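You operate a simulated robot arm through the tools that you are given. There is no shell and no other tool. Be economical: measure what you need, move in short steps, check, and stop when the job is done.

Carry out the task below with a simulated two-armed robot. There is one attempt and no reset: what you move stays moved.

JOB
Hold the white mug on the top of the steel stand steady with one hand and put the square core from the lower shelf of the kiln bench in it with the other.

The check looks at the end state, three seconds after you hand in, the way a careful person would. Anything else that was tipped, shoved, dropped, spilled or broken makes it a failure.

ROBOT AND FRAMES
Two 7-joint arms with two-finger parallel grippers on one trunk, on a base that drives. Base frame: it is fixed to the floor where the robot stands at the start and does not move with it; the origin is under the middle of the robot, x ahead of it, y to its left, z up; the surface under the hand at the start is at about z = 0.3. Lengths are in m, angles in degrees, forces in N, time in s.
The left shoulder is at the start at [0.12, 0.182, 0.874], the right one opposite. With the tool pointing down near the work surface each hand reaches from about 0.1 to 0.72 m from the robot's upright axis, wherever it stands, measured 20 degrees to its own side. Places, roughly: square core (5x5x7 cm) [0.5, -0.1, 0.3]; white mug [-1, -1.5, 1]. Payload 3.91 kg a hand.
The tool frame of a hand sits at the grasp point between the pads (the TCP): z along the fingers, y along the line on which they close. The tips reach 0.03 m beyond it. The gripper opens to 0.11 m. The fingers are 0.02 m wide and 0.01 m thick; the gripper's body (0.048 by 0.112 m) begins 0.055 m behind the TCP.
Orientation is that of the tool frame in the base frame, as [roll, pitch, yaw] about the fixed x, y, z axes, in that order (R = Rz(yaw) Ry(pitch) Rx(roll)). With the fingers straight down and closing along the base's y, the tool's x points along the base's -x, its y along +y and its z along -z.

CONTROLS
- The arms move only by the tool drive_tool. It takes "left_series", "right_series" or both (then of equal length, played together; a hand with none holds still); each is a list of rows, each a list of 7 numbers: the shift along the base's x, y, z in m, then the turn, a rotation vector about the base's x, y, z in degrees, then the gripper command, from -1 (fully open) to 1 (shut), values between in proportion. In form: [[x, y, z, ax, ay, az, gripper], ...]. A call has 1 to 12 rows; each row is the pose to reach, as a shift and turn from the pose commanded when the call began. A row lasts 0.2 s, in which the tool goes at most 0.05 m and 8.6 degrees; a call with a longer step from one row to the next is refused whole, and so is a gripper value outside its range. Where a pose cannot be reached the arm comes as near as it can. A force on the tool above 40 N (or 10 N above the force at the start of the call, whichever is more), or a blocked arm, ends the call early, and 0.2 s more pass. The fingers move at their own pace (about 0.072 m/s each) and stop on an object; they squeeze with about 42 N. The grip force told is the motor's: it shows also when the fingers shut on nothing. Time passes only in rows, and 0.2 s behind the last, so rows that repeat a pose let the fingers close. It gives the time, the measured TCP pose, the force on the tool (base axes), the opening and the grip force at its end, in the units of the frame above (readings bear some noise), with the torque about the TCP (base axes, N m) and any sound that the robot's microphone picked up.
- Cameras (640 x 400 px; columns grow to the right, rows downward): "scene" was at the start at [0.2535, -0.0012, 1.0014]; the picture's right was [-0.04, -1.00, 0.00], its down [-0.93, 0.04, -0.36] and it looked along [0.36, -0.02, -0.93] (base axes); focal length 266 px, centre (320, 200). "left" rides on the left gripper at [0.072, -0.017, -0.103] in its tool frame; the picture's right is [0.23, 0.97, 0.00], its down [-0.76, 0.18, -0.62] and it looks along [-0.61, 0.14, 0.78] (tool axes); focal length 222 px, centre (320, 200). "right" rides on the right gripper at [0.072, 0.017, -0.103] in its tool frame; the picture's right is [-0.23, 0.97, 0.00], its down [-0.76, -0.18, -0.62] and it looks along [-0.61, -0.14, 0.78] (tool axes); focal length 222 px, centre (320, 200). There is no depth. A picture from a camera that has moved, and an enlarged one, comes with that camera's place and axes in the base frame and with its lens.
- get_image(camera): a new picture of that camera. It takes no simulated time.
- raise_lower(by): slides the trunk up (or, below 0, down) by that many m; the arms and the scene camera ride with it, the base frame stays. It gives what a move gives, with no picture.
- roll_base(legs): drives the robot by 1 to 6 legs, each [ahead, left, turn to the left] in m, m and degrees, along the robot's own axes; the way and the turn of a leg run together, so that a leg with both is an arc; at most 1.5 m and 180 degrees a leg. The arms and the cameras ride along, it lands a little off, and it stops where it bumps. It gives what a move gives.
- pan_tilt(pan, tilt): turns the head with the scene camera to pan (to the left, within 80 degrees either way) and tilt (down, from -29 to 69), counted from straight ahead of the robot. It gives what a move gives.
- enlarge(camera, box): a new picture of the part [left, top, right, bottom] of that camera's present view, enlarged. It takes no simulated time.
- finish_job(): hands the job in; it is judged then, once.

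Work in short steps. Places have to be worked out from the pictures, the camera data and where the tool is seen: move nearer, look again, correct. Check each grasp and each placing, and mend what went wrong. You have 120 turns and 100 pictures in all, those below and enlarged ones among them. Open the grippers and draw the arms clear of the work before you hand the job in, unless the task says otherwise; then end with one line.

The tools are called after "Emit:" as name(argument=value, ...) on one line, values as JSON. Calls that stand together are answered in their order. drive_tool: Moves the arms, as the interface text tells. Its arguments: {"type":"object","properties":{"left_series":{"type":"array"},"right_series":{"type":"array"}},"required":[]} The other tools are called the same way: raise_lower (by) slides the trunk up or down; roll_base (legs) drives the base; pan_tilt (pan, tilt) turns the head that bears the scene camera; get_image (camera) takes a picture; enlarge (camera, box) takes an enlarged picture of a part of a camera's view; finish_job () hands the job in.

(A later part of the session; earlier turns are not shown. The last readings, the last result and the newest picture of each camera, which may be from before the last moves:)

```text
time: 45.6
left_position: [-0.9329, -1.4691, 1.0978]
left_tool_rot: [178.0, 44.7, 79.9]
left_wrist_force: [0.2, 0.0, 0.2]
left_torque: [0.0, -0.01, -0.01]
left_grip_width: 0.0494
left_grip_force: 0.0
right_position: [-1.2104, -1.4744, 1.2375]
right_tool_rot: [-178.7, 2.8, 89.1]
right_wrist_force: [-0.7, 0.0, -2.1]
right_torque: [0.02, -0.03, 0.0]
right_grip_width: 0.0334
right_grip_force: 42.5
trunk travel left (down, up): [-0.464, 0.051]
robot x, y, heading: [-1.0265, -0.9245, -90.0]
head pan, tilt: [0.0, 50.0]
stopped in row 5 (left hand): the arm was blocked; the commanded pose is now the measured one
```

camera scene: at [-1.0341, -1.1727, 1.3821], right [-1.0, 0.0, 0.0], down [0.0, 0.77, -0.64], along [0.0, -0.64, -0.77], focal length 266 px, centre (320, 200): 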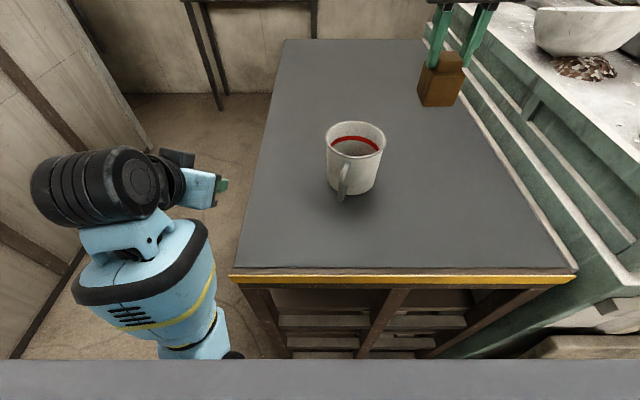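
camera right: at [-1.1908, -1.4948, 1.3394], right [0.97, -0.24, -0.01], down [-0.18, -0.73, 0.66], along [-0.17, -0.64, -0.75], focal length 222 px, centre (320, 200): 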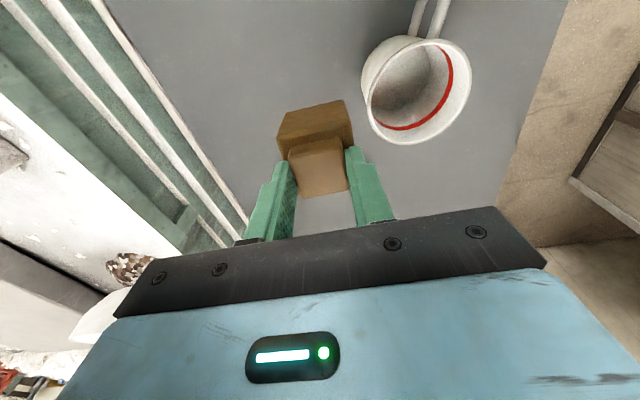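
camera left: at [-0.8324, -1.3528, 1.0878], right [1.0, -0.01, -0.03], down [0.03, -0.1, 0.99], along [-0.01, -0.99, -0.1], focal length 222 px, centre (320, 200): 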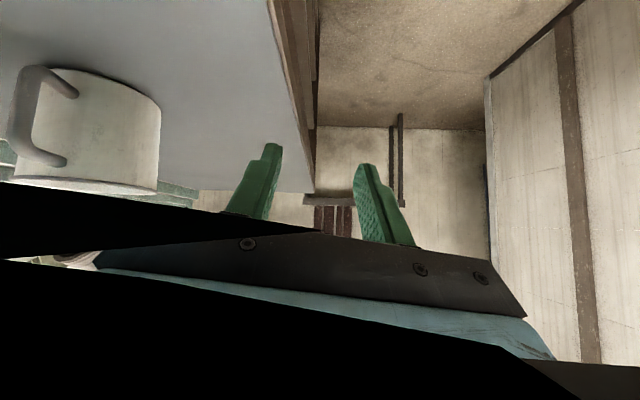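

Further but blocked again when moving inward. I look at the arm posture.

Emit:
pan_tilt(pan=30, tilt=50)

Emit:
get_image(camera="scene")

```text
time: 46.5
left_position: [-0.933, -1.4682, 1.0984]
left_tool_rot: [178.0, 44.7, 79.7]
left_wrist_force: [-0.4, 0.0, 0.1]
left_torque: [-0.02, 0.0, 0.02]
left_grip_width: 0.0496
left_grip_force: 0.0
right_position: [-1.2105, -1.4741, 1.2397]
right_tool_rot: [-178.7, 2.9, 89.1]
right_wrist_force: [0.7, 0.1, -2.4]
right_torque: [-0.01, 0.0, -0.03]
right_grip_width: 0.0333
right_grip_force: 42.0
trunk travel left (down, up): [-0.464, 0.051]
robot x, y, heading: [-1.0296, -0.9278, -90.0]
head pan, tilt: [30.0, 50.0]
```

```text
66 pictures are left
camera scene: at [-0.9942, -1.0627, 1.3821], right [-0.87, -0.5, 0.0], down [-0.38, 0.66, -0.64], along [0.32, -0.56, -0.77], focal length 266 px, centre (320, 200)
```

scene: 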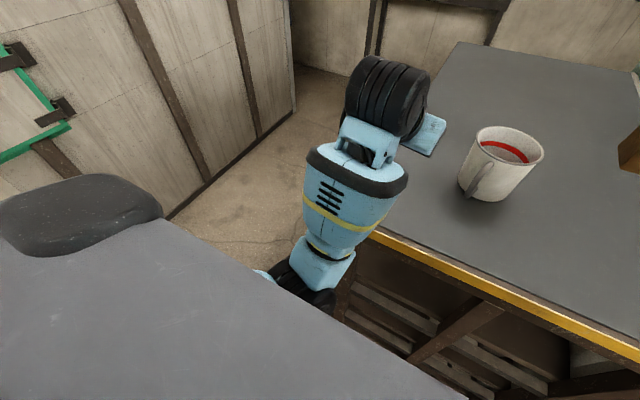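

Elbow hangs near the table front and inward motion is limited. I'll shift the robot to its right (−x) by 0.14 so that the handle lies ~0.1 m left of the axis — a pose the left arm already manages. Back off first, shift, then return part-way.

Emit:
roll_base(legs=[[-0.12, 0, 0], [0, -0.14, 0]])

Emit:
pan_tilt(pan=0, tilt=45)

Emit:
get_image(camera="scene")

```text
time: 49.3
left_position: [-1.0767, -1.3487, 1.0961]
left_tool_rot: [178.0, 44.7, 79.5]
left_wrist_force: [-0.4, 0.4, 1.0]
left_torque: [0.02, 0.01, 0.03]
left_grip_width: 0.0496
left_grip_force: 0.1
right_position: [-1.3548, -1.3529, 1.2396]
right_tool_rot: [-178.8, 2.8, 88.8]
right_wrist_force: [-0.1, 0.5, -1.1]
right_torque: [0.0, 0.01, -0.01]
right_grip_width: 0.0332
right_grip_force: 42.1
trunk travel left (down, up): [-0.464, 0.051]
robot x, y, heading: [-1.1693, -0.8034, -90.2]
head pan, tilt: [30.0, 50.0]
```

```text
time: 50.2
left_position: [-1.0759, -1.3495, 1.0973]
left_tool_rot: [178.0, 44.7, 79.4]
left_wrist_force: [-0.1, 0.1, -0.3]
left_torque: [-0.02, 0.0, 0.0]
left_grip_width: 0.0496
left_grip_force: 0.0
right_position: [-1.3546, -1.3505, 1.2395]
right_tool_rot: [-178.8, 2.9, 88.7]
right_wrist_force: [-0.5, 0.2, -2.5]
right_torque: [-0.01, 0.0, -0.02]
right_grip_width: 0.0336
right_grip_force: 42.5
trunk travel left (down, up): [-0.464, 0.051]
robot x, y, heading: [-1.1671, -0.8061, -90.4]
head pan, tilt: [0.0, 45.0]
```

```text
65 pictures are left
camera scene: at [-1.1723, -0.957, 1.389], right [-1.0, 0.01, 0.0], down [0.0, 0.71, -0.71], along [0.0, -0.71, -0.71], focal length 266 px, centre (320, 200)
```

scene: 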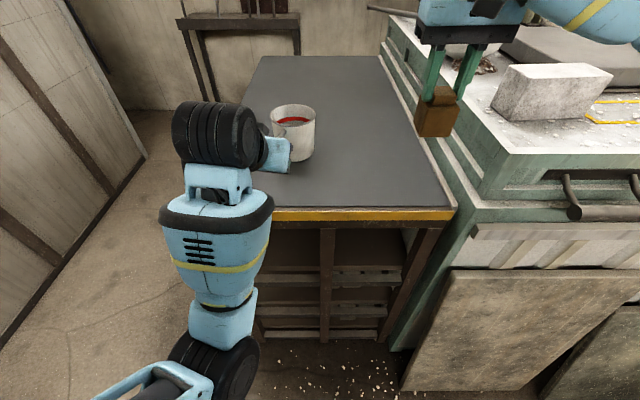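

Mug untouched. Return forward 0.12 m, then bring the right hand inward for a side view of the handle and check the left camera.

Emit:
roll_base(legs=[[0.115, 0, 0]])

Emit:
drive_tool(right_series=[[0.04, 0, 0, 0, 0, 0, 1], [0.08, 0, 0, 0, 0, 0, 1], [0.12, 0, 0, 0, 0, 0, 1]])

Emit:
get_image(camera="left")

Emit:
get_image(camera="right")

Emit:
get_image(camera="scene")

```text
time: 51.4
left_position: [-1.0779, -1.4595, 1.0976]
left_tool_rot: [178.1, 44.8, 79.2]
left_wrist_force: [-0.2, -0.7, 0.6]
left_torque: [0.02, -0.01, 0.01]
left_grip_width: 0.0496
left_grip_force: 0.1
right_position: [-1.3563, -1.4622, 1.2405]
right_tool_rot: [-178.7, 2.9, 88.6]
right_wrist_force: [0.4, -0.1, -2.9]
right_torque: [-0.01, -0.02, 0.01]
right_grip_width: 0.0333
right_grip_force: 42.3
trunk travel left (down, up): [-0.464, 0.051]
robot x, y, heading: [-1.1683, -0.9161, -90.7]
head pan, tilt: [0.0, 45.0]
```

```text
time: 52.2
left_position: [-1.0755, -1.4603, 1.0986]
left_tool_rot: [178.0, 44.8, 79.3]
left_wrist_force: [1.2, -0.2, 0.3]
left_torque: [-0.01, -0.02, -0.02]
left_grip_width: 0.0498
left_grip_force: 0.0
right_position: [-1.2345, -1.4622, 1.2394]
right_tool_rot: [-178.6, 2.9, 88.6]
right_wrist_force: [1.5, -0.1, -2.6]
right_torque: [0.03, 0.05, 0.02]
right_grip_width: 0.0334
right_grip_force: 41.7
trunk travel left (down, up): [-0.464, 0.051]
robot x, y, heading: [-1.1689, -0.913, -90.4]
head pan, tilt: [0.0, 45.0]
```

```text
64 pictures are left
camera left: at [-1.0732, -1.3355, 1.1202], right [0.99, 0.0, -0.14], down [0.14, -0.13, 0.98], along [-0.02, -0.99, -0.12], focal length 222 px, centre (320, 200)
```

left: 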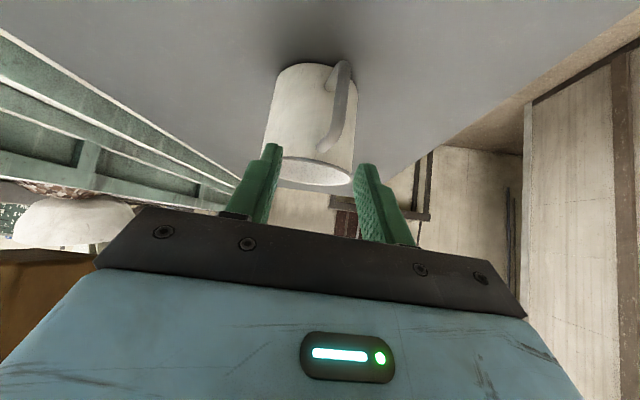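

```text
63 pictures are left
camera right: at [-1.2136, -1.3841, 1.339], right [0.97, -0.25, -0.01], down [-0.18, -0.72, 0.66], along [-0.18, -0.64, -0.75], focal length 222 px, centre (320, 200)
```

right: 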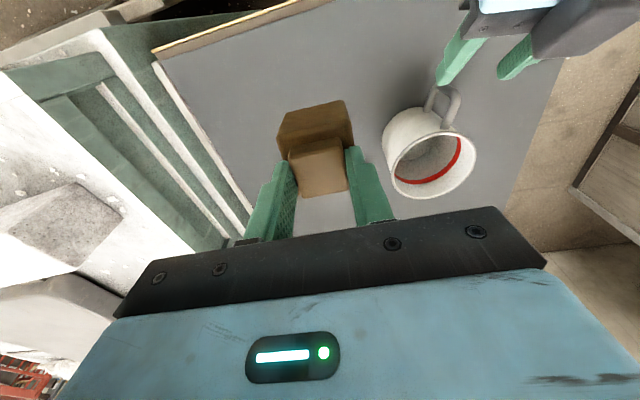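

```text
62 pictures are left
camera scene: at [-1.1716, -1.0671, 1.3891], right [-1.0, 0.01, 0.0], down [0.0, 0.71, -0.71], along [-0.01, -0.71, -0.71], focal length 266 px, centre (320, 200)
```

scene: 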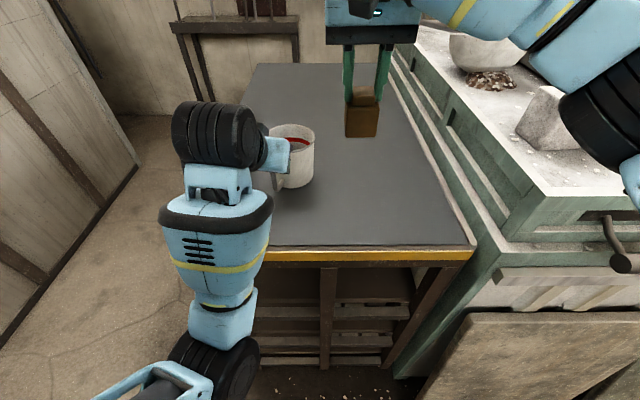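

Handle bar triangulates to ≈(-1.066,-1.533,1.004). I go to a pre-grasp 0.06 m back on the approach line with yaw ≈67.

Emit:
drive_tool(left_series=[[0.01, -0.009, -0.015, 0, 0, -4, 0.1], [0.02, -0.018, -0.03, 0, 0, -8, 0.1], [0.028, -0.027, -0.046, 0, 0, -12, 0.1], [0.028, -0.027, -0.046, 0, 0, -12, 0.1]])

Emit:
get_image(camera="left")

Emit:
get_image(camera="right")

```text
time: 53.2
left_position: [-1.051, -1.4861, 1.0507]
left_tool_rot: [178.0, 44.8, 67.2]
left_wrist_force: [1.0, -0.1, -0.4]
left_torque: [0.01, 0.0, -0.02]
left_grip_width: 0.0494
left_grip_force: 0.1
right_position: [-1.2369, -1.462, 1.239]
right_tool_rot: [-178.7, 2.9, 88.6]
right_wrist_force: [0.3, -0.1, -2.6]
right_torque: [-0.02, -0.01, 0.02]
right_grip_width: 0.0333
right_grip_force: 42.6
trunk travel left (down, up): [-0.464, 0.051]
robot x, y, heading: [-1.1705, -0.911, -90.6]
head pan, tilt: [0.0, 45.0]
```

```text
61 pictures are left
camera left: at [-1.0209, -1.3651, 1.0737], right [0.97, -0.21, -0.14], down [0.1, -0.15, 0.98], along [-0.22, -0.97, -0.13], focal length 222 px, centre (320, 200)
```

left: 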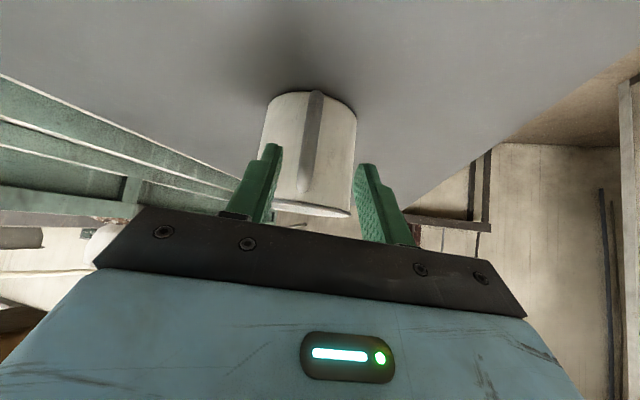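

```text
60 pictures are left
camera right: at [-1.2159, -1.384, 1.3392], right [0.97, -0.25, -0.01], down [-0.18, -0.72, 0.66], along [-0.17, -0.64, -0.75], focal length 222 px, centre (320, 200)
```

right: 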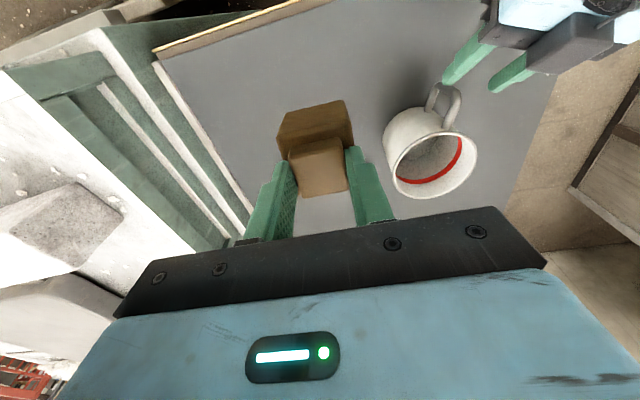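

Handle is lined up between the fingers. Advance 0.06 m along the approach and view before closing.

Emit:
drive_tool(left_series=[[-0.0055, -0.013, -0.0142, 0, 0, 0, 0.1], [-0.011, -0.026, -0.0283, 0, 0, 0, 0.1], [-0.0164, -0.04, -0.0424, 0, 0, 0, 0.1], [-0.0164, -0.04, -0.0424, 0, 0, 0, 0.1]])

Emit:
get_image(camera="left")

Emit:
enlarge(camera="right", box=[360, 20, 540, 210])

```text
time: 54.2
left_position: [-1.0653, -1.5258, 1.0093]
left_tool_rot: [178.0, 44.7, 67.3]
left_wrist_force: [-0.9, -0.8, 0.2]
left_torque: [0.04, 0.04, 0.02]
left_grip_width: 0.0495
left_grip_force: 0.1
right_position: [-1.2365, -1.4626, 1.2396]
right_tool_rot: [-178.7, 3.0, 88.6]
right_wrist_force: [0.7, -0.4, -1.7]
right_torque: [-0.03, -0.04, -0.01]
right_grip_width: 0.0333
right_grip_force: 42.4
trunk travel left (down, up): [-0.464, 0.051]
robot x, y, heading: [-1.1681, -0.9144, -90.6]
head pan, tilt: [0.0, 45.0]
```

```text
59 pictures are left
camera left: at [-1.0365, -1.4052, 1.031], right [0.97, -0.2, -0.14], down [0.11, -0.15, 0.98], along [-0.22, -0.97, -0.12], focal length 222 px, centre (320, 200)
```

left: 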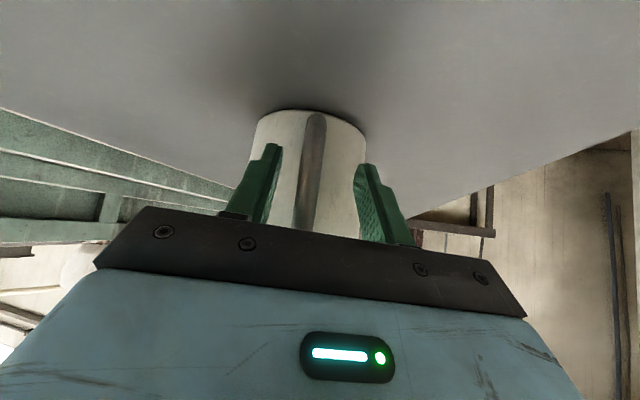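

```text
2.11 times, centred on (450, 115) of right
camera zoom: at [-1.2157, -1.384, 1.3392], right [0.97, -0.25, -0.01], down [-0.18, -0.72, 0.66], along [-0.17, -0.64, -0.75], focal length 468 px, centre (46, 379)
```

zoom: 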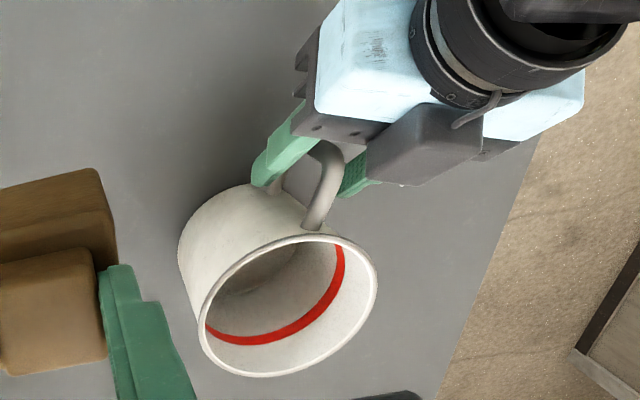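

The handle is between the fingers, slightly nearer the left-image finger. Shift 3 mm that way and close gradually.

Emit:
drive_tool(left_series=[[-0.003, 0.001, 0, 0, 0, 0, 0.3], [-0.003, 0.001, 0, 0, 0, 0, 0.5], [-0.003, 0.001, 0, 0, 0, 0, 0.6], [-0.003, 0.001, 0, 0, 0, 0, 0.65]])

Emit:
get_image(camera="left")

```text
time: 55.2
left_position: [-1.0689, -1.5248, 1.0079]
left_tool_rot: [178.0, 44.6, 67.3]
left_wrist_force: [0.7, 0.1, 0.0]
left_torque: [-0.02, 0.01, -0.03]
left_grip_width: 0.0193
left_grip_force: 0.3
right_position: [-1.2368, -1.4633, 1.2386]
right_tool_rot: [-178.7, 2.9, 88.6]
right_wrist_force: [-0.8, 0.3, -2.1]
right_torque: [0.03, -0.04, 0.01]
right_grip_width: 0.0334
right_grip_force: 41.8
trunk travel left (down, up): [-0.464, 0.051]
robot x, y, heading: [-1.1674, -0.9162, -90.4]
head pan, tilt: [0.0, 45.0]
```

```text
57 pictures are left
camera left: at [-1.0395, -1.4048, 1.0315], right [0.97, -0.21, -0.14], down [0.11, -0.15, 0.98], along [-0.22, -0.97, -0.12], focal length 222 px, centre (320, 200)
```

left: 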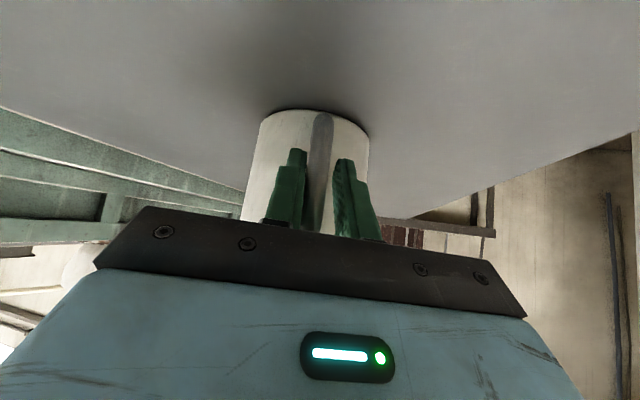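

Well centred. Close onto the handle.

Emit:
drive_tool(left_series=[[0, 0, 0, 0, 0, 0, 0.75], [0, 0, 0, 0, 0, 0, 0.85], [0, 0, 0, 0, 0, 0, 1], [0, 0, 0, 0, 0, 0, 1]])

Emit:
get_image(camera="right")

Emit:
get_image(camera="left")

Emit:
get_image(camera="scene")

```text
time: 56.2
left_position: [-1.0688, -1.5256, 1.0093]
left_tool_rot: [178.1, 44.8, 67.3]
left_wrist_force: [-1.6, -0.8, 2.7]
left_torque: [-0.19, 0.43, -0.02]
left_grip_width: 0.0116
left_grip_force: 41.9
right_position: [-1.2371, -1.4616, 1.2397]
right_tool_rot: [-178.7, 2.9, 88.6]
right_wrist_force: [0.6, 1.3, -2.2]
right_torque: [0.03, -0.02, 0.01]
right_grip_width: 0.0332
right_grip_force: 42.0
trunk travel left (down, up): [-0.464, 0.051]
robot x, y, heading: [-1.1666, -0.9157, -90.5]
head pan, tilt: [0.0, 45.0]
```

```text
56 pictures are left
camera right: at [-1.2159, -1.384, 1.3392], right [0.97, -0.25, -0.01], down [-0.18, -0.72, 0.66], along [-0.17, -0.64, -0.75], focal length 222 px, centre (320, 200)
```

right: 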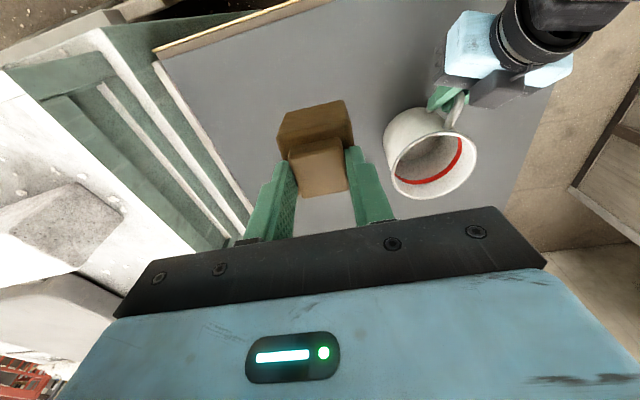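

```text
55 pictures are left
camera left: at [-1.0397, -1.4047, 1.0319], right [0.97, -0.21, -0.14], down [0.11, -0.15, 0.98], along [-0.22, -0.97, -0.12], focal length 222 px, centre (320, 200)
```

left: 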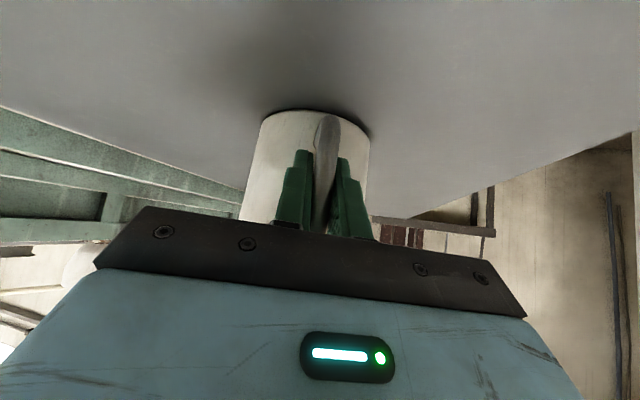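

```text
54 pictures are left
camera scene: at [-1.1735, -1.067, 1.3891], right [-1.0, 0.01, 0.0], down [0.01, 0.71, -0.71], along [-0.01, -0.71, -0.71], focal length 266 px, centre (320, 200)
```

scene: 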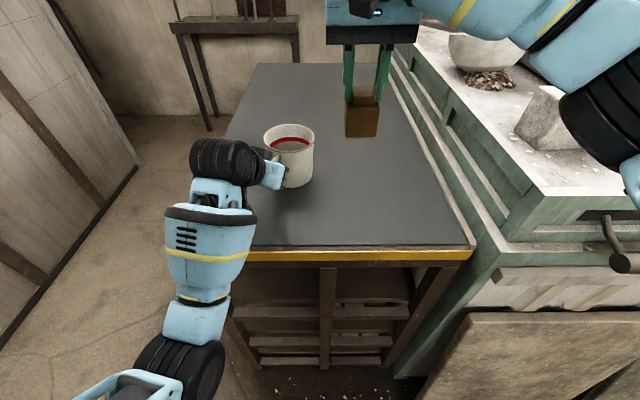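

Handle held (12 mm, mug still upright). Now bring the core above the mug: first away in −y, then +x, at height.

Emit:
drive_tool(right_series=[[0, -0.035, 0, 0, 0, 0, 1], [0, -0.07, 0, 0, 0, 0, 1], [0.01, -0.1, 0, 0, 0, 0, 1], [0.04, -0.13, 0, 0, 0, 0, 1], [0.08, -0.133, 0, 0, 0, 0, 1], [0.115, -0.133, 0, 0, 0, 0, 1], [0.132, -0.133, 0, 0, 0, 0, 1], [0.132, -0.133, 0, 0, 0, 0, 1]])

Emit:
get_image(camera="right")

Emit:
get_image(camera="scene")

```text
time: 58.2
left_position: [-1.068, -1.5254, 1.0099]
left_tool_rot: [178.0, 44.8, 67.3]
left_wrist_force: [-0.4, 0.6, 2.0]
left_torque: [0.01, 0.26, -0.06]
left_grip_width: 0.0114
left_grip_force: 42.7
right_position: [-1.1851, -1.5237, 1.2049]
right_tool_rot: [-178.9, 1.5, 85.0]
right_wrist_force: [0.0, -0.1, -2.3]
right_torque: [0.0, 0.0, 0.0]
right_grip_width: 0.0331
right_grip_force: 42.4
right hand out of reach, approached as far as the arm can: row 3, 4, 5, 6, 7, 8
trunk travel left (down, up): [-0.464, 0.051]
robot x, y, heading: [-1.1702, -0.9136, -90.3]
head pan, tilt: [0.0, 45.0]
stopped in row 8 (right hand): the arm was blocked; the commanded pose is now the measured one
```

```text
53 pictures are left
camera right: at [-1.1599, -1.449, 1.3068], right [0.95, -0.31, -0.01], down [-0.23, -0.73, 0.64], along [-0.21, -0.61, -0.76], focal length 222 px, centre (320, 200)
```

right: 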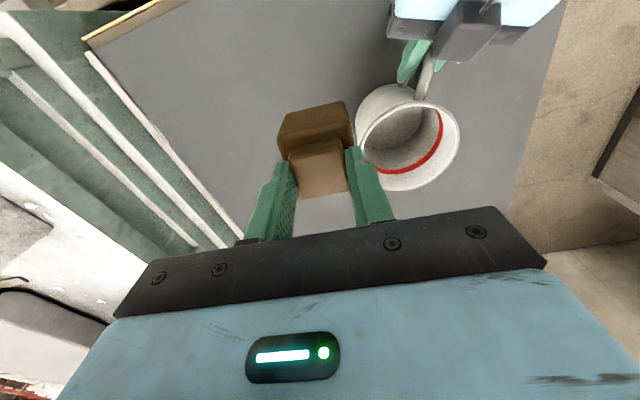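

```text
52 pictures are left
camera scene: at [-1.1735, -1.0669, 1.389], right [-1.0, 0.01, 0.0], down [0.01, 0.71, -0.71], along [-0.01, -0.71, -0.71], focal length 266 px, centre (320, 200)
```

scene: 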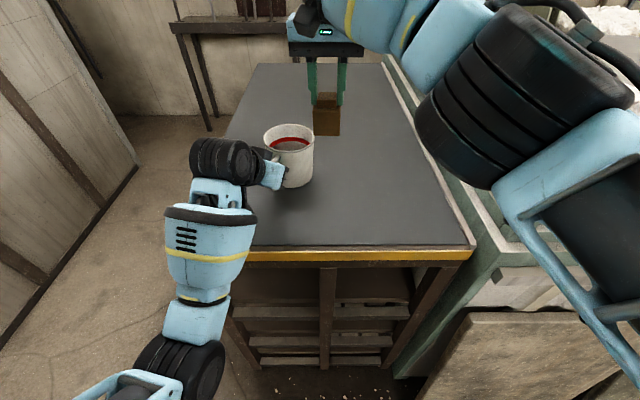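

The right arm runs out of reach (max f≈0.61), so the base needs to be ~0.07 m nearer and 0.04 m to its left. I release the handle, retreat the left hand along its approach, and tip it to 35° pitch to keep its wrist out of the fold.

Emit:
drive_tool(left_series=[[0, 0, 0, 0, 0, 0, 0.6], [0, 0, 0, 0, 0, 0, 0.3], [0, 0, 0, 0, 0, 0, 0.1], [0.007, 0.016, 0.018, 0, 0, 0, 0.1], [0.014, 0.032, 0.036, 0, 0, 0, 0.1], [0.021, 0.048, 0.055, 0, 0, 0, 0.1], [0.028, 0.064, 0.075, 4.6, -1.9, 0, 0.1], [0.028, 0.064, 0.09, 9.2, -3.9, 0, 0.1]])

Emit:
get_image(camera="scene")

```text
time: 60.0
left_position: [-1.0394, -1.4616, 1.0985]
left_tool_rot: [177.9, 34.6, 67.4]
left_wrist_force: [0.6, -0.4, 0.0]
left_torque: [0.03, 0.0, -0.03]
left_grip_width: 0.0496
left_grip_force: 0.0
right_position: [-1.1835, -1.5248, 1.2064]
right_tool_rot: [-178.9, 1.5, 85.0]
right_wrist_force: [0.1, -0.9, -2.7]
right_torque: [0.03, -0.01, -0.02]
right_grip_width: 0.0333
right_grip_force: 42.2
trunk travel left (down, up): [-0.464, 0.051]
robot x, y, heading: [-1.1683, -0.9161, -90.5]
head pan, tilt: [0.0, 45.0]
```

```text
51 pictures are left
camera scene: at [-1.1718, -1.0677, 1.389], right [-1.0, 0.01, 0.0], down [0.0, 0.71, -0.71], along [-0.01, -0.71, -0.71], focal length 266 px, centre (320, 200)
```

scene: 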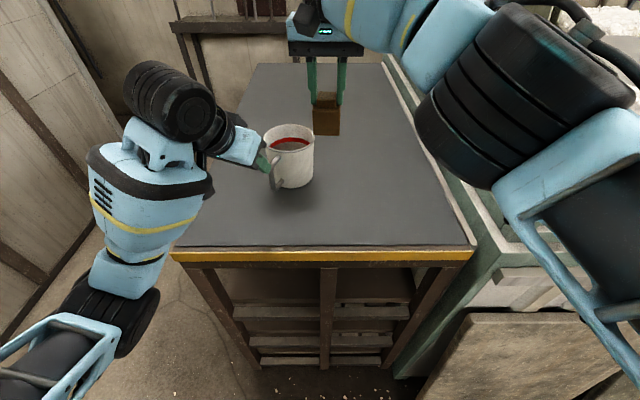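

Mug unmoved. Drive 0.075 ahead and 0.04 left.

Emit:
roll_base(legs=[[0.075, 0.04, 0]])

Emit:
get_image(camera="scene")

Emit:
get_image(camera="left")

Emit:
get_image(camera="right")

```text
time: 61.1
left_position: [-1.0012, -1.5375, 1.1]
left_tool_rot: [178.0, 34.7, 67.3]
left_wrist_force: [-0.4, 0.1, -0.2]
left_torque: [0.01, 0.0, 0.02]
left_grip_width: 0.0492
left_grip_force: 0.0
right_position: [-1.1449, -1.6004, 1.2058]
right_tool_rot: [-178.9, 1.5, 85.1]
right_wrist_force: [0.4, 0.1, -2.0]
right_torque: [0.02, 0.01, 0.01]
right_grip_width: 0.0334
right_grip_force: 41.6
trunk travel left (down, up): [-0.464, 0.051]
robot x, y, heading: [-1.1248, -0.9883, -90.5]
head pan, tilt: [0.0, 45.0]
```

```text
50 pictures are left
camera scene: at [-1.134, -1.1436, 1.3891], right [-1.0, 0.01, 0.0], down [0.01, 0.71, -0.71], along [-0.01, -0.71, -0.71], focal length 266 px, centre (320, 200)
```

scene: 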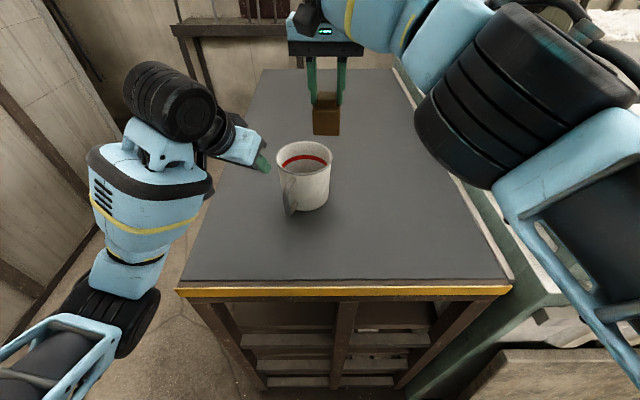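

```text
49 pictures are left
camera left: at [-0.9754, -1.4217, 1.1429], right [0.98, -0.19, -0.1], down [0.04, -0.31, 0.95], along [-0.21, -0.93, -0.29], focal length 222 px, centre (320, 200)
```

left: 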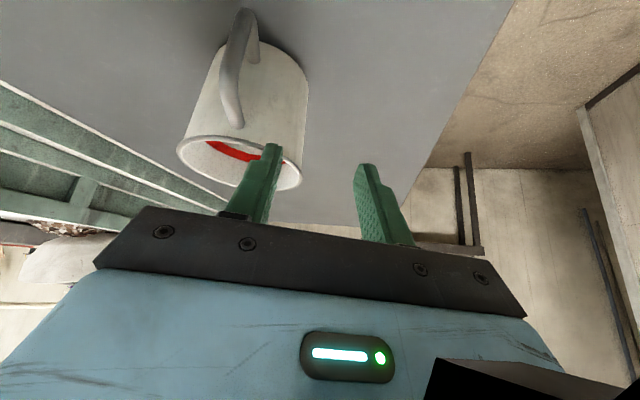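

```text
48 pictures are left
camera right: at [-1.12, -1.5252, 1.3078], right [0.95, -0.31, -0.01], down [-0.23, -0.73, 0.65], along [-0.21, -0.61, -0.76], focal length 222 px, centre (320, 200)
```

right: 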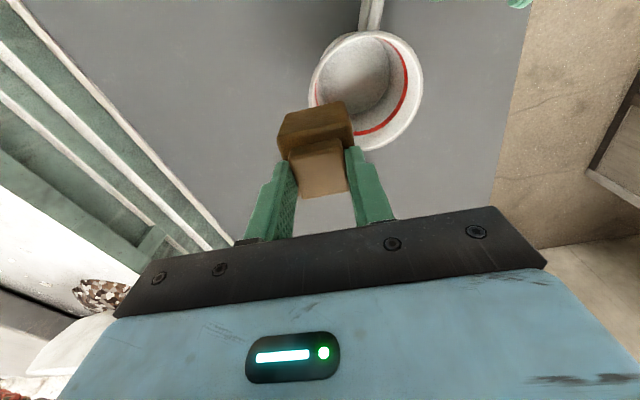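

Mug centre now ≈(-1.10,-1.60); handle ≈(-1.073,-1.534). Left hand to pre-grasp (0.06 m back) again.

Emit:
drive_tool(left_series=[[0, 0.03, 0, 0, 0, 0, 0.1], [-0.03, 0.045, 0, 0, 0, 0, 0.1], [-0.056, 0.042, -0.02, 0, 0, 0, 0.1], [-0.056, 0.0415, -0.039, 0, 0, 0, 0.1], [-0.056, 0.0415, -0.039, 0, 0, 0, 0.1]])

Emit:
get_image(camera="left")

Emit:
get_image(camera="right")

```text
time: 62.3
left_position: [-1.0604, -1.4964, 1.0603]
left_tool_rot: [178.0, 34.7, 67.2]
left_wrist_force: [0.8, 0.1, 0.1]
left_torque: [0.02, 0.02, -0.01]
left_grip_width: 0.0494
left_grip_force: 0.0
right_position: [-1.1462, -1.6, 1.2056]
right_tool_rot: [-178.9, 1.3, 85.0]
right_wrist_force: [0.9, 0.3, -2.3]
right_torque: [0.0, -0.02, 0.01]
right_grip_width: 0.0332
right_grip_force: 41.8
trunk travel left (down, up): [-0.464, 0.051]
robot x, y, heading: [-1.1279, -0.9892, -90.3]
head pan, tilt: [0.0, 45.0]
```

```text
47 pictures are left
camera left: at [-1.0334, -1.3807, 1.1032], right [0.98, -0.19, -0.1], down [0.04, -0.31, 0.95], along [-0.21, -0.93, -0.29], focal length 222 px, centre (320, 200)
```

left: 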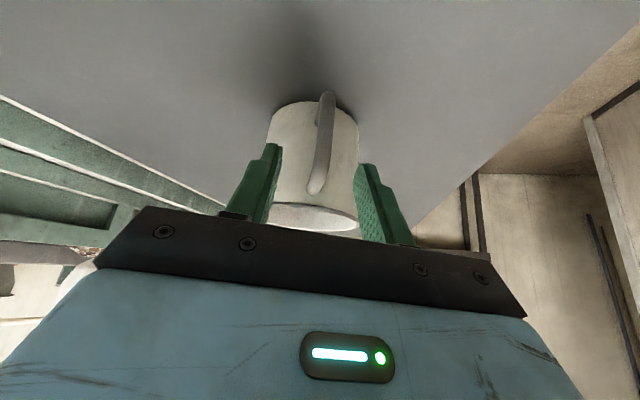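

```text
46 pictures are left
camera right: at [-1.121, -1.5256, 1.3076], right [0.95, -0.31, -0.01], down [-0.23, -0.73, 0.65], along [-0.21, -0.61, -0.76], focal length 222 px, centre (320, 200)
```

right: 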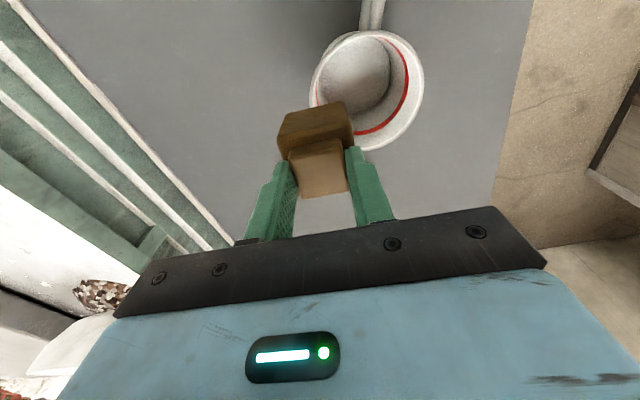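

Handle is ~6 mm toward the image-right side; correct and advance to the grasp, partially closing.

Emit:
drive_tool(left_series=[[0.0055, -0.0023, 0, 0, 0, 0, 0.1], [0.001, -0.013, -0.016, 0, 0, 0, 0.1], [-0.004, -0.0235, -0.033, 0, 0, 0, 0.1], [-0.008, -0.034, -0.049, 0, 0, 0, 0.1], [-0.008, -0.034, -0.049, 0, 0, 0, 0.4], [-0.008, -0.034, -0.049, 0, 0, 0, 0.6]])

Emit:
get_image(camera="left")

```text
time: 63.7
left_position: [-1.0656, -1.5289, 1.0103]
left_tool_rot: [177.9, 34.7, 67.2]
left_wrist_force: [-0.1, -0.4, -0.4]
left_torque: [-0.01, 0.02, 0.03]
left_grip_width: 0.022
left_grip_force: 0.1
right_position: [-1.1456, -1.6007, 1.2057]
right_tool_rot: [-178.9, 1.6, 85.0]
right_wrist_force: [-0.1, -0.4, -2.2]
right_torque: [0.02, -0.02, 0.0]
right_grip_width: 0.0335
right_grip_force: 42.4
trunk travel left (down, up): [-0.464, 0.051]
robot x, y, heading: [-1.1277, -0.9858, -90.1]
head pan, tilt: [0.0, 45.0]
```

```text
45 pictures are left
camera left: at [-1.0387, -1.4134, 1.0539], right [0.98, -0.19, -0.1], down [0.04, -0.31, 0.95], along [-0.21, -0.93, -0.29], focal length 222 px, centre (320, 200)
```

left: 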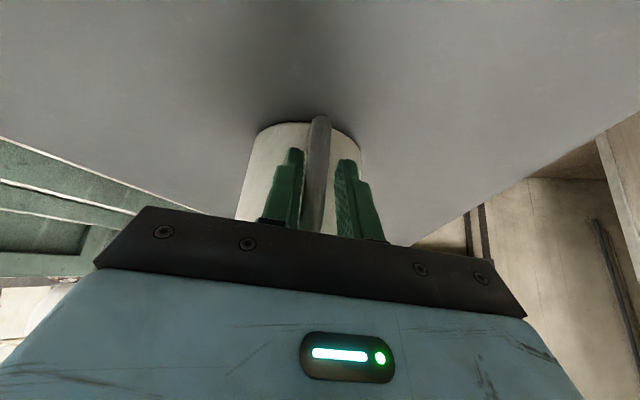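

Slightly nearer the left finger; shift 2 mm and close.

Emit:
drive_tool(left_series=[[-0.002, 0.001, 0, 0, 0, 0, 0.65], [-0.002, 0.001, 0, 0, 0, 0, 0.75], [-0.002, 0.001, 0, 0, 0, 0, 0.85], [-0.002, 0.001, 0, 0, 0, 0, 1], [-0.002, 0.001, 0, 0, 0, 0, 1]])

Emit:
drive_tool(right_series=[[0.01, 0, -0.01, 0, 0, 0, 1], [0.02, 0, -0.02, 0, 0, 0, 1], [0.035, 0, -0.03, 0, 0, 0, 1], [0.045, 0, -0.035, 0, 0, 0, 1], [0.045, 0, -0.035, 0, 0, 0, 1]])

Emit:
get_image(camera="right")

Emit:
get_image(camera="scene")

```text
time: 64.9
left_position: [-1.0678, -1.5284, 1.0114]
left_tool_rot: [177.9, 34.7, 67.3]
left_wrist_force: [-0.3, -0.5, 3.6]
left_torque: [-0.22, 0.47, 0.0]
left_grip_width: 0.0114
left_grip_force: 42.4
right_position: [-1.1453, -1.5992, 1.2059]
right_tool_rot: [-178.9, 1.5, 84.9]
right_wrist_force: [0.7, 0.8, -2.1]
right_torque: [0.03, -0.01, 0.0]
right_grip_width: 0.0335
right_grip_force: 41.6
trunk travel left (down, up): [-0.464, 0.051]
robot x, y, heading: [-1.1296, -0.9923, -90.3]
head pan, tilt: [0.0, 45.0]
```

```text
time: 66.3
left_position: [-1.0681, -1.5274, 1.012]
left_tool_rot: [177.9, 34.8, 67.3]
left_wrist_force: [0.0, 1.4, 1.5]
left_torque: [0.04, 0.22, -0.04]
left_grip_width: 0.012
left_grip_force: 42.2
right_position: [-1.153, -1.6121, 1.1755]
right_tool_rot: [-179.9, 1.0, 80.6]
right_wrist_force: [0.1, 0.5, -1.9]
right_torque: [0.0, 0.0, 0.0]
right_grip_width: 0.0334
right_grip_force: 42.3
right hand out of reach, approached as far as the arm can: row 2, 3, 4, 5
trunk travel left (down, up): [-0.464, 0.051]
robot x, y, heading: [-1.1316, -0.9947, -90.5]
head pan, tilt: [0.0, 45.0]
stopped in row 5 (right hand): the arm was blocked; the commanded pose is now the measured one
```

```text
44 pictures are left
camera right: at [-1.1221, -1.5393, 1.2784], right [0.92, -0.38, 0.0], down [-0.3, -0.71, 0.64], along [-0.24, -0.59, -0.77], focal length 222 px, centre (320, 200)
```

right: 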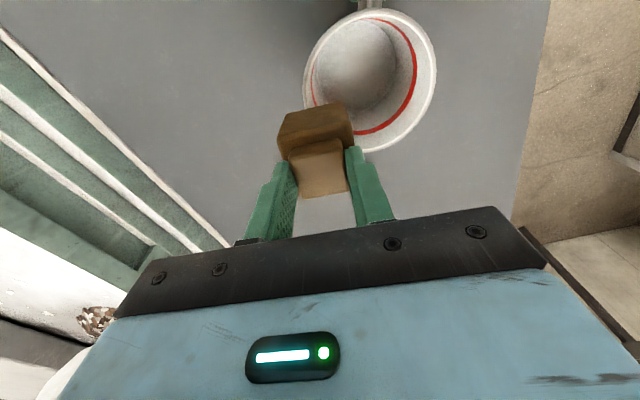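

```text
43 pictures are left
camera scene: at [-1.1342, -1.1432, 1.389], right [-1.0, 0.01, 0.0], down [0.01, 0.71, -0.71], along [-0.01, -0.71, -0.71], focal length 266 px, centre (320, 200)
```

scene: 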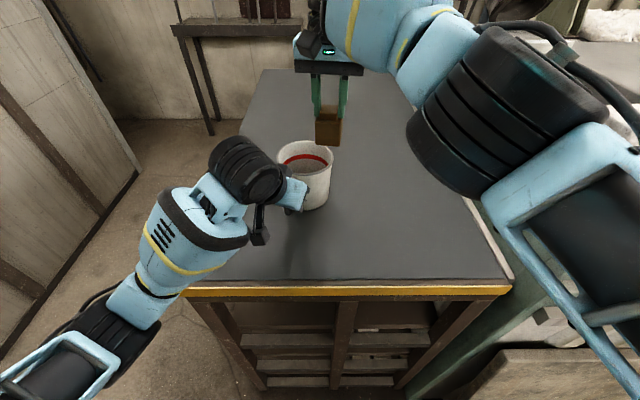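

Left hand holds the handle. The right arm seems limited by wrist yaw (it keeps turning as it goes inward), so I turn it −20° about z while moving inward.

Emit:
drive_tool(right_series=[[0, 0, 0, 0, 0, -6, 1], [0.005, 0.003, 0, 0, 0, -12, 1], [0.015, 0.006, 0, 0, 0, -18, 1], [0.03, 0.01, 0, 0, 0, -20, 1], [0.045, 0.012, 0, 0, 0, -20, 1], [0.053, 0.012, 0, 0, 0, -20, 1]])

Emit:
get_image(camera="right")

```text
time: 67.9
left_position: [-1.0683, -1.5275, 1.0106]
left_tool_rot: [177.9, 34.9, 67.3]
left_wrist_force: [1.5, 1.3, 2.2]
left_torque: [0.08, 0.17, -0.04]
left_grip_width: 0.0116
left_grip_force: 42.4
right_position: [-1.1595, -1.6111, 1.1523]
right_tool_rot: [-178.9, -1.4, 55.6]
right_wrist_force: [0.6, -0.2, -3.0]
right_torque: [0.03, 0.0, -0.02]
right_grip_width: 0.0334
right_grip_force: 42.1
right hand out of reach, approached as far as the arm can: row 4, 5, 6
trunk travel left (down, up): [-0.464, 0.051]
robot x, y, heading: [-1.1283, -0.9892, -90.3]
head pan, tilt: [0.0, 45.0]
stopped in row 6 (right hand): the arm was blocked; the commanded pose is now the measured one
```

```text
42 pictures are left
camera right: at [-1.105, -1.563, 1.2585], right [0.68, -0.74, -0.02], down [-0.58, -0.55, 0.61], along [-0.46, -0.4, -0.79], focal length 222 px, centre (320, 200)
```

right: 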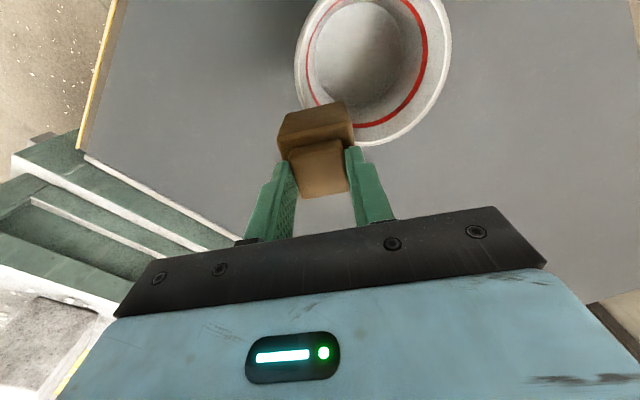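

Fitting the three limit points, reach is only short by ~1–2 cm: aiming at (-1.112,-1.590) with z≈1.165 should be inside it, and still in the mug's centre tolerance. I pull back and up first, then go inward.

Emit:
drive_tool(right_series=[[0, 0.02, 0.005, 0, 0, 5, 1], [0, 0.035, 0.013, 0, 0, 10, 1], [0.015, 0.035, 0.015, 0, 0, 15, 1], [0.03, 0.032, 0.014, 0, 0, 20, 1], [0.0475, 0.022, 0.013, 0, 0, 20, 1], [0.0475, 0.022, 0.013, 0, 0, 20, 1]])

Emit:
get_image(camera="right")

```text
time: 69.5
left_position: [-1.0678, -1.5266, 1.0112]
left_tool_rot: [177.8, 34.8, 67.3]
left_wrist_force: [0.5, 1.3, -0.2]
left_torque: [0.11, 0.13, -0.07]
left_grip_width: 0.0117
left_grip_force: 42.7
right_position: [-1.1651, -1.6109, 1.172]
right_tool_rot: [179.7, -1.9, 70.3]
right_wrist_force: [0.0, 0.0, -1.7]
right_torque: [-0.01, -0.01, 0.0]
right_grip_width: 0.0334
right_grip_force: 42.7
right hand out of reach, approached as far as the arm can: row 1, 2, 3, 4
trunk travel left (down, up): [-0.464, 0.051]
robot x, y, heading: [-1.1282, -0.9901, -90.6]
head pan, tilt: [0.0, 45.0]
stopped in row 6 (right hand): the arm was blocked; the commanded pose is now the measured one
```

```text
41 pictures are left
camera right: at [-1.1257, -1.5493, 1.2786], right [0.84, -0.54, 0.0], down [-0.43, -0.67, 0.6], along [-0.32, -0.5, -0.8], focal length 222 px, centre (320, 200)
```

right: 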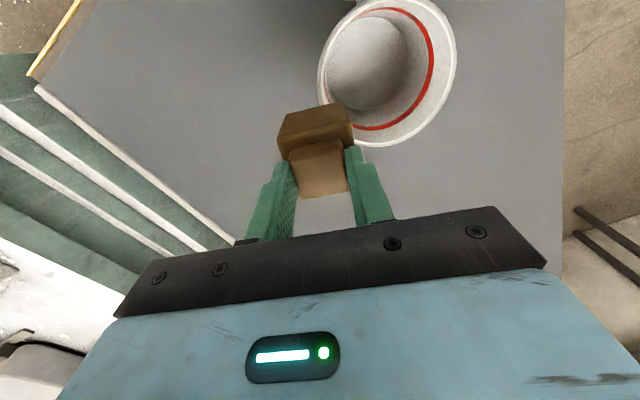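

Pulling back was also refused, so it's a joint limit rather than reach. I look at the scene and test a retreat up/outward toward the earlier good posture.

Emit:
drive_tool(right_series=[[-0.02, 0.01, 0.02, 0, 0, 5, 1], [-0.04, 0.02, 0.04, 0, 0, 10, 1], [-0.06, 0.04, 0.06, 0, 0, 15, 1], [-0.06, 0.06, 0.07, 0, 0, 18, 1]])

Emit:
pan_tilt(pan=-25, tilt=25)

Emit:
get_image(camera="scene")

```text
time: 70.5
left_position: [-1.0681, -1.527, 1.0108]
left_tool_rot: [178.0, 34.9, 67.3]
left_wrist_force: [0.0, 0.9, 0.5]
left_torque: [0.11, 0.1, -0.07]
left_grip_width: 0.0117
left_grip_force: 41.9
right_position: [-1.2109, -1.5931, 1.2564]
right_tool_rot: [179.5, -2.0, 87.6]
right_wrist_force: [0.6, -1.2, -1.9]
right_torque: [0.0, 0.05, -0.02]
right_grip_width: 0.0333
right_grip_force: 42.6
right hand out of reach, approached as far as the arm can: row 1, 2, 3, 4
trunk travel left (down, up): [-0.464, 0.051]
robot x, y, heading: [-1.1285, -0.9892, -90.6]
head pan, tilt: [0.0, 45.0]
```

```text
time: 71.4
left_position: [-1.0681, -1.5281, 1.0115]
left_tool_rot: [177.9, 34.9, 67.3]
left_wrist_force: [0.6, 1.1, 0.0]
left_torque: [0.11, 0.06, -0.02]
left_grip_width: 0.0116
left_grip_force: 41.5
right_position: [-1.2115, -1.5941, 1.2589]
right_tool_rot: [179.6, -1.8, 87.6]
right_wrist_force: [-0.5, -0.3, -2.7]
right_torque: [-0.02, 0.0, -0.02]
right_grip_width: 0.0335
right_grip_force: 42.6
trunk travel left (down, up): [-0.464, 0.051]
robot x, y, heading: [-1.1285, -0.9929, -90.4]
head pan, tilt: [-25.0, 25.0]
```

```text
40 pictures are left
camera scene: at [-1.1729, -1.1454, 1.4196], right [-0.9, 0.43, 0.0], down [0.18, 0.38, -0.91], along [-0.39, -0.82, -0.42], focal length 266 px, centre (320, 200)
```

scene: 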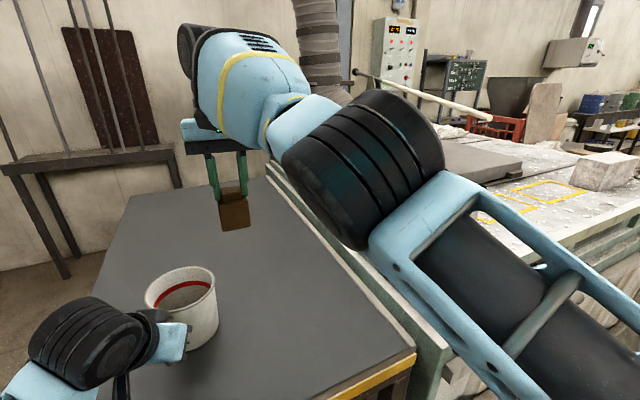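

The right arm's elbow is swung inward. I retreat the hand back and outward to let the arm unfold differently.

Emit:
drive_tool(right_series=[[-0.025, 0.02, 0, 0, 0, 0, 1], [-0.05, 0.04, 0, 0, 0, 0, 1], [-0.075, 0.06, 0, 0, 0, 0, 1], [-0.1, 0.08, -0.01, 0, 0, 0, 1], [-0.12, 0.1, -0.02, 0, 0, 0, 1], [-0.12, 0.125, -0.03, 0, 0, 0, 1], [-0.12, 0.145, -0.03, 0, 0, 0, 1]])

Emit:
get_image(camera="scene")

```text
time: 73.0
left_position: [-1.0666, -1.5278, 1.0116]
left_tool_rot: [177.9, 34.7, 67.3]
left_wrist_force: [-0.1, 0.1, -0.3]
left_torque: [0.05, 0.06, -0.02]
left_grip_width: 0.0117
left_grip_force: 41.5
right_position: [-1.3146, -1.6102, 1.2684]
right_tool_rot: [179.6, -1.7, 88.6]
right_wrist_force: [0.8, -0.5, -1.6]
right_torque: [-0.02, 0.0, 0.0]
right_grip_width: 0.0333
right_grip_force: 41.9
right hand out of reach, approached as far as the arm can: row 1, 2, 3, 4, 5, 6, 7
trunk travel left (down, up): [-0.464, 0.051]
robot x, y, heading: [-1.1277, -0.9945, -90.1]
head pan, tilt: [-25.0, 25.0]
```

```text
39 pictures are left
camera scene: at [-1.1731, -1.1453, 1.4196], right [-0.9, 0.43, 0.0], down [0.18, 0.38, -0.91], along [-0.39, -0.82, -0.42], focal length 266 px, centre (320, 200)
```

scene: 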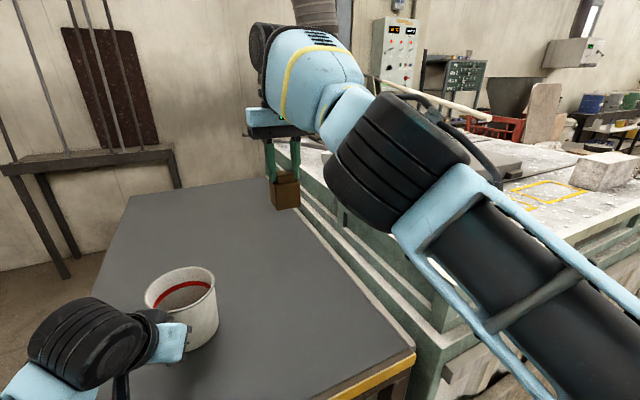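

The wrist seems at its bend limit (forearm rising, tool straight down). I test a 15° forward tilt of the right hand plus a little yaw, in this clear spot, then move back/inward lower.

Emit:
drive_tool(right_series=[[0, 0, -0.01, -5, 0, 5, 1], [0, 0.01, -0.02, -10, 0, 10, 1], [0, 0.02, -0.03, -15, 0, 15, 1], [0, 0.03, -0.04, -15, 0, 20, 1], [0, 0.04, -0.05, -15, 0, 20, 1]])

```text
time: 74.2
left_position: [-1.0676, -1.5255, 1.0108]
left_tool_rot: [177.9, 34.8, 67.2]
left_wrist_force: [-0.1, 0.3, -2.3]
left_torque: [0.16, -0.07, -0.02]
left_grip_width: 0.0118
left_grip_force: 42.3
right_position: [-1.2953, -1.6603, 1.2643]
right_tool_rot: [-178.1, 13.1, 109.1]
right_wrist_force: [0.2, 0.7, -1.7]
right_torque: [0.0, 0.02, 0.0]
right_grip_width: 0.0332
right_grip_force: 41.9
right hand out of reach, approached as far as the arm can: row 1, 2, 3, 4, 5
trunk travel left (down, up): [-0.464, 0.051]
robot x, y, heading: [-1.1293, -0.9904, -90.3]
head pan, tilt: [-25.0, 25.0]
```

The commanded pose has drifted far from the measured one; the arm is stuck on a joint limit in an elbow-in posture. I bring the command back to the actual pose, undo the tilt, and roll the hand to push the elbow outward.

Emit:
drive_tool(right_series=[[0.01, -0.045, 0.015, 2, 0, -3, 1], [0.02, -0.09, 0.03, 5, 0, -6, 1], [0.03, -0.135, 0.045, 8, 0, -9, 1], [0.03, -0.18, 0.06, 11, 0, -12, 1], [0.0, -0.2, 0.07, 14, 0, -15, 1], [-0.03, -0.22, 0.08, 15, -6, -18, 1], [-0.05, -0.22, 0.08, 15, -13, -20, 1], [-0.05, -0.22, 0.08, 15, -20, -20, 1], [-0.05, -0.2, 0.07, 15, -25, -20, 1]])

Emit:
get_image(camera="scene")

```text
time: 76.2
left_position: [-1.0622, -1.5265, 1.0103]
left_tool_rot: [178.2, 34.9, 67.5]
left_wrist_force: [2.0, 1.2, 0.4]
left_torque: [0.06, 0.14, -0.03]
left_grip_width: 0.0117
left_grip_force: 42.1
right_position: [-1.3138, -1.6382, 1.266]
right_tool_rot: [155.4, 1.1, 85.3]
right_wrist_force: [1.6, 0.2, -1.7]
right_torque: [0.03, 0.11, -0.03]
right_grip_width: 0.0332
right_grip_force: 42.4
right hand out of reach, approached as far as the arm can: row 1, 2, 3, 4, 5, 6, 7, 8, 9
trunk travel left (down, up): [-0.464, 0.051]
robot x, y, heading: [-1.1302, -0.9913, -90.1]
head pan, tilt: [-25.0, 25.0]
```

```text
38 pictures are left
camera scene: at [-1.1655, -1.1446, 1.4199], right [-0.9, 0.43, 0.0], down [0.18, 0.38, -0.91], along [-0.39, -0.82, -0.42], focal length 266 px, centre (320, 200)
```

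scene: 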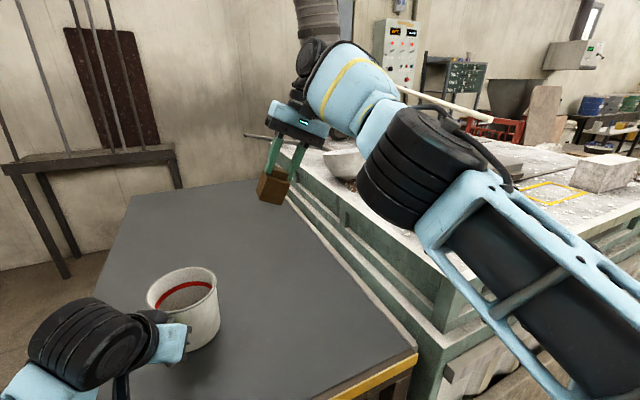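

The body shifted a few mm, so the right arm was pushing against something. I release the mug, retreat the left hand, and back the base off to reconfigure in free space.

Emit:
drive_tool(left_series=[[0, 0, 0, 0, 0, 0, 0.6], [0, 0, 0, 0, 0, 0, 0.3], [0, 0, 0, 0, 0, 0, 0.1], [0.006, 0.014, 0.02, 0, 0, 0, 0.1], [0.012, 0.028, 0.04, 0, 0, 0, 0.1], [0.018, 0.042, 0.06, 0, 0, 0, 0.1], [0.024, 0.056, 0.08, 0, 0, 0, 0.1]])

Emit:
roll_base(legs=[[-0.2, 0, 0], [-0.2, 0, 0]])

Emit:
get_image(camera="scene")

```text
time: 77.8
left_position: [-1.0419, -1.4709, 1.0909]
left_tool_rot: [178.0, 34.8, 67.2]
left_wrist_force: [0.7, 0.1, 0.8]
left_torque: [-0.03, 0.0, -0.02]
left_grip_width: 0.0494
left_grip_force: 0.1
right_position: [-1.3234, -1.6373, 1.2649]
right_tool_rot: [155.3, 1.1, 85.1]
right_wrist_force: [0.2, -1.3, -1.8]
right_torque: [0.03, 0.03, -0.02]
right_grip_width: 0.0334
right_grip_force: 42.3
trunk travel left (down, up): [-0.464, 0.051]
robot x, y, heading: [-1.1293, -0.9908, -90.5]
head pan, tilt: [-25.0, 25.0]
```

```text
time: 80.6
left_position: [-1.0406, -1.0753, 1.09]
left_tool_rot: [178.0, 34.8, 67.2]
left_wrist_force: [0.0, 0.1, 0.3]
left_torque: [0.05, 0.0, -0.01]
left_grip_width: 0.0492
left_grip_force: 0.1
right_position: [-1.3197, -1.2419, 1.2629]
right_tool_rot: [155.1, 1.0, 85.2]
right_wrist_force: [-0.5, -0.2, -2.3]
right_torque: [0.02, 0.05, -0.03]
right_grip_width: 0.0333
right_grip_force: 42.4
trunk travel left (down, up): [-0.464, 0.051]
robot x, y, heading: [-1.1261, -0.5932, -90.4]
head pan, tilt: [-25.0, 25.0]
```

```text
37 pictures are left
camera scene: at [-1.1701, -0.7493, 1.4196], right [-0.9, 0.43, 0.0], down [0.18, 0.38, -0.91], along [-0.39, -0.82, -0.42], focal length 266 px, centre (320, 200)
```

scene: 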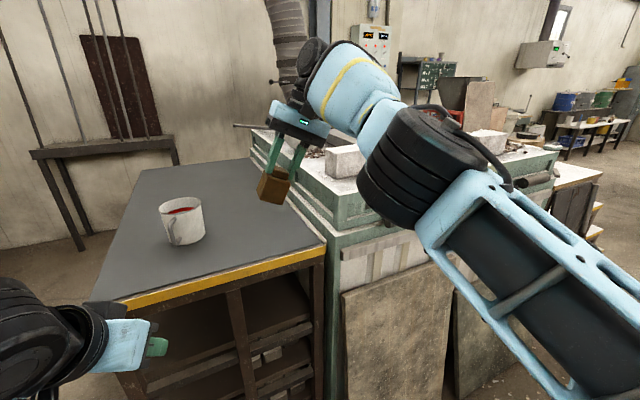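

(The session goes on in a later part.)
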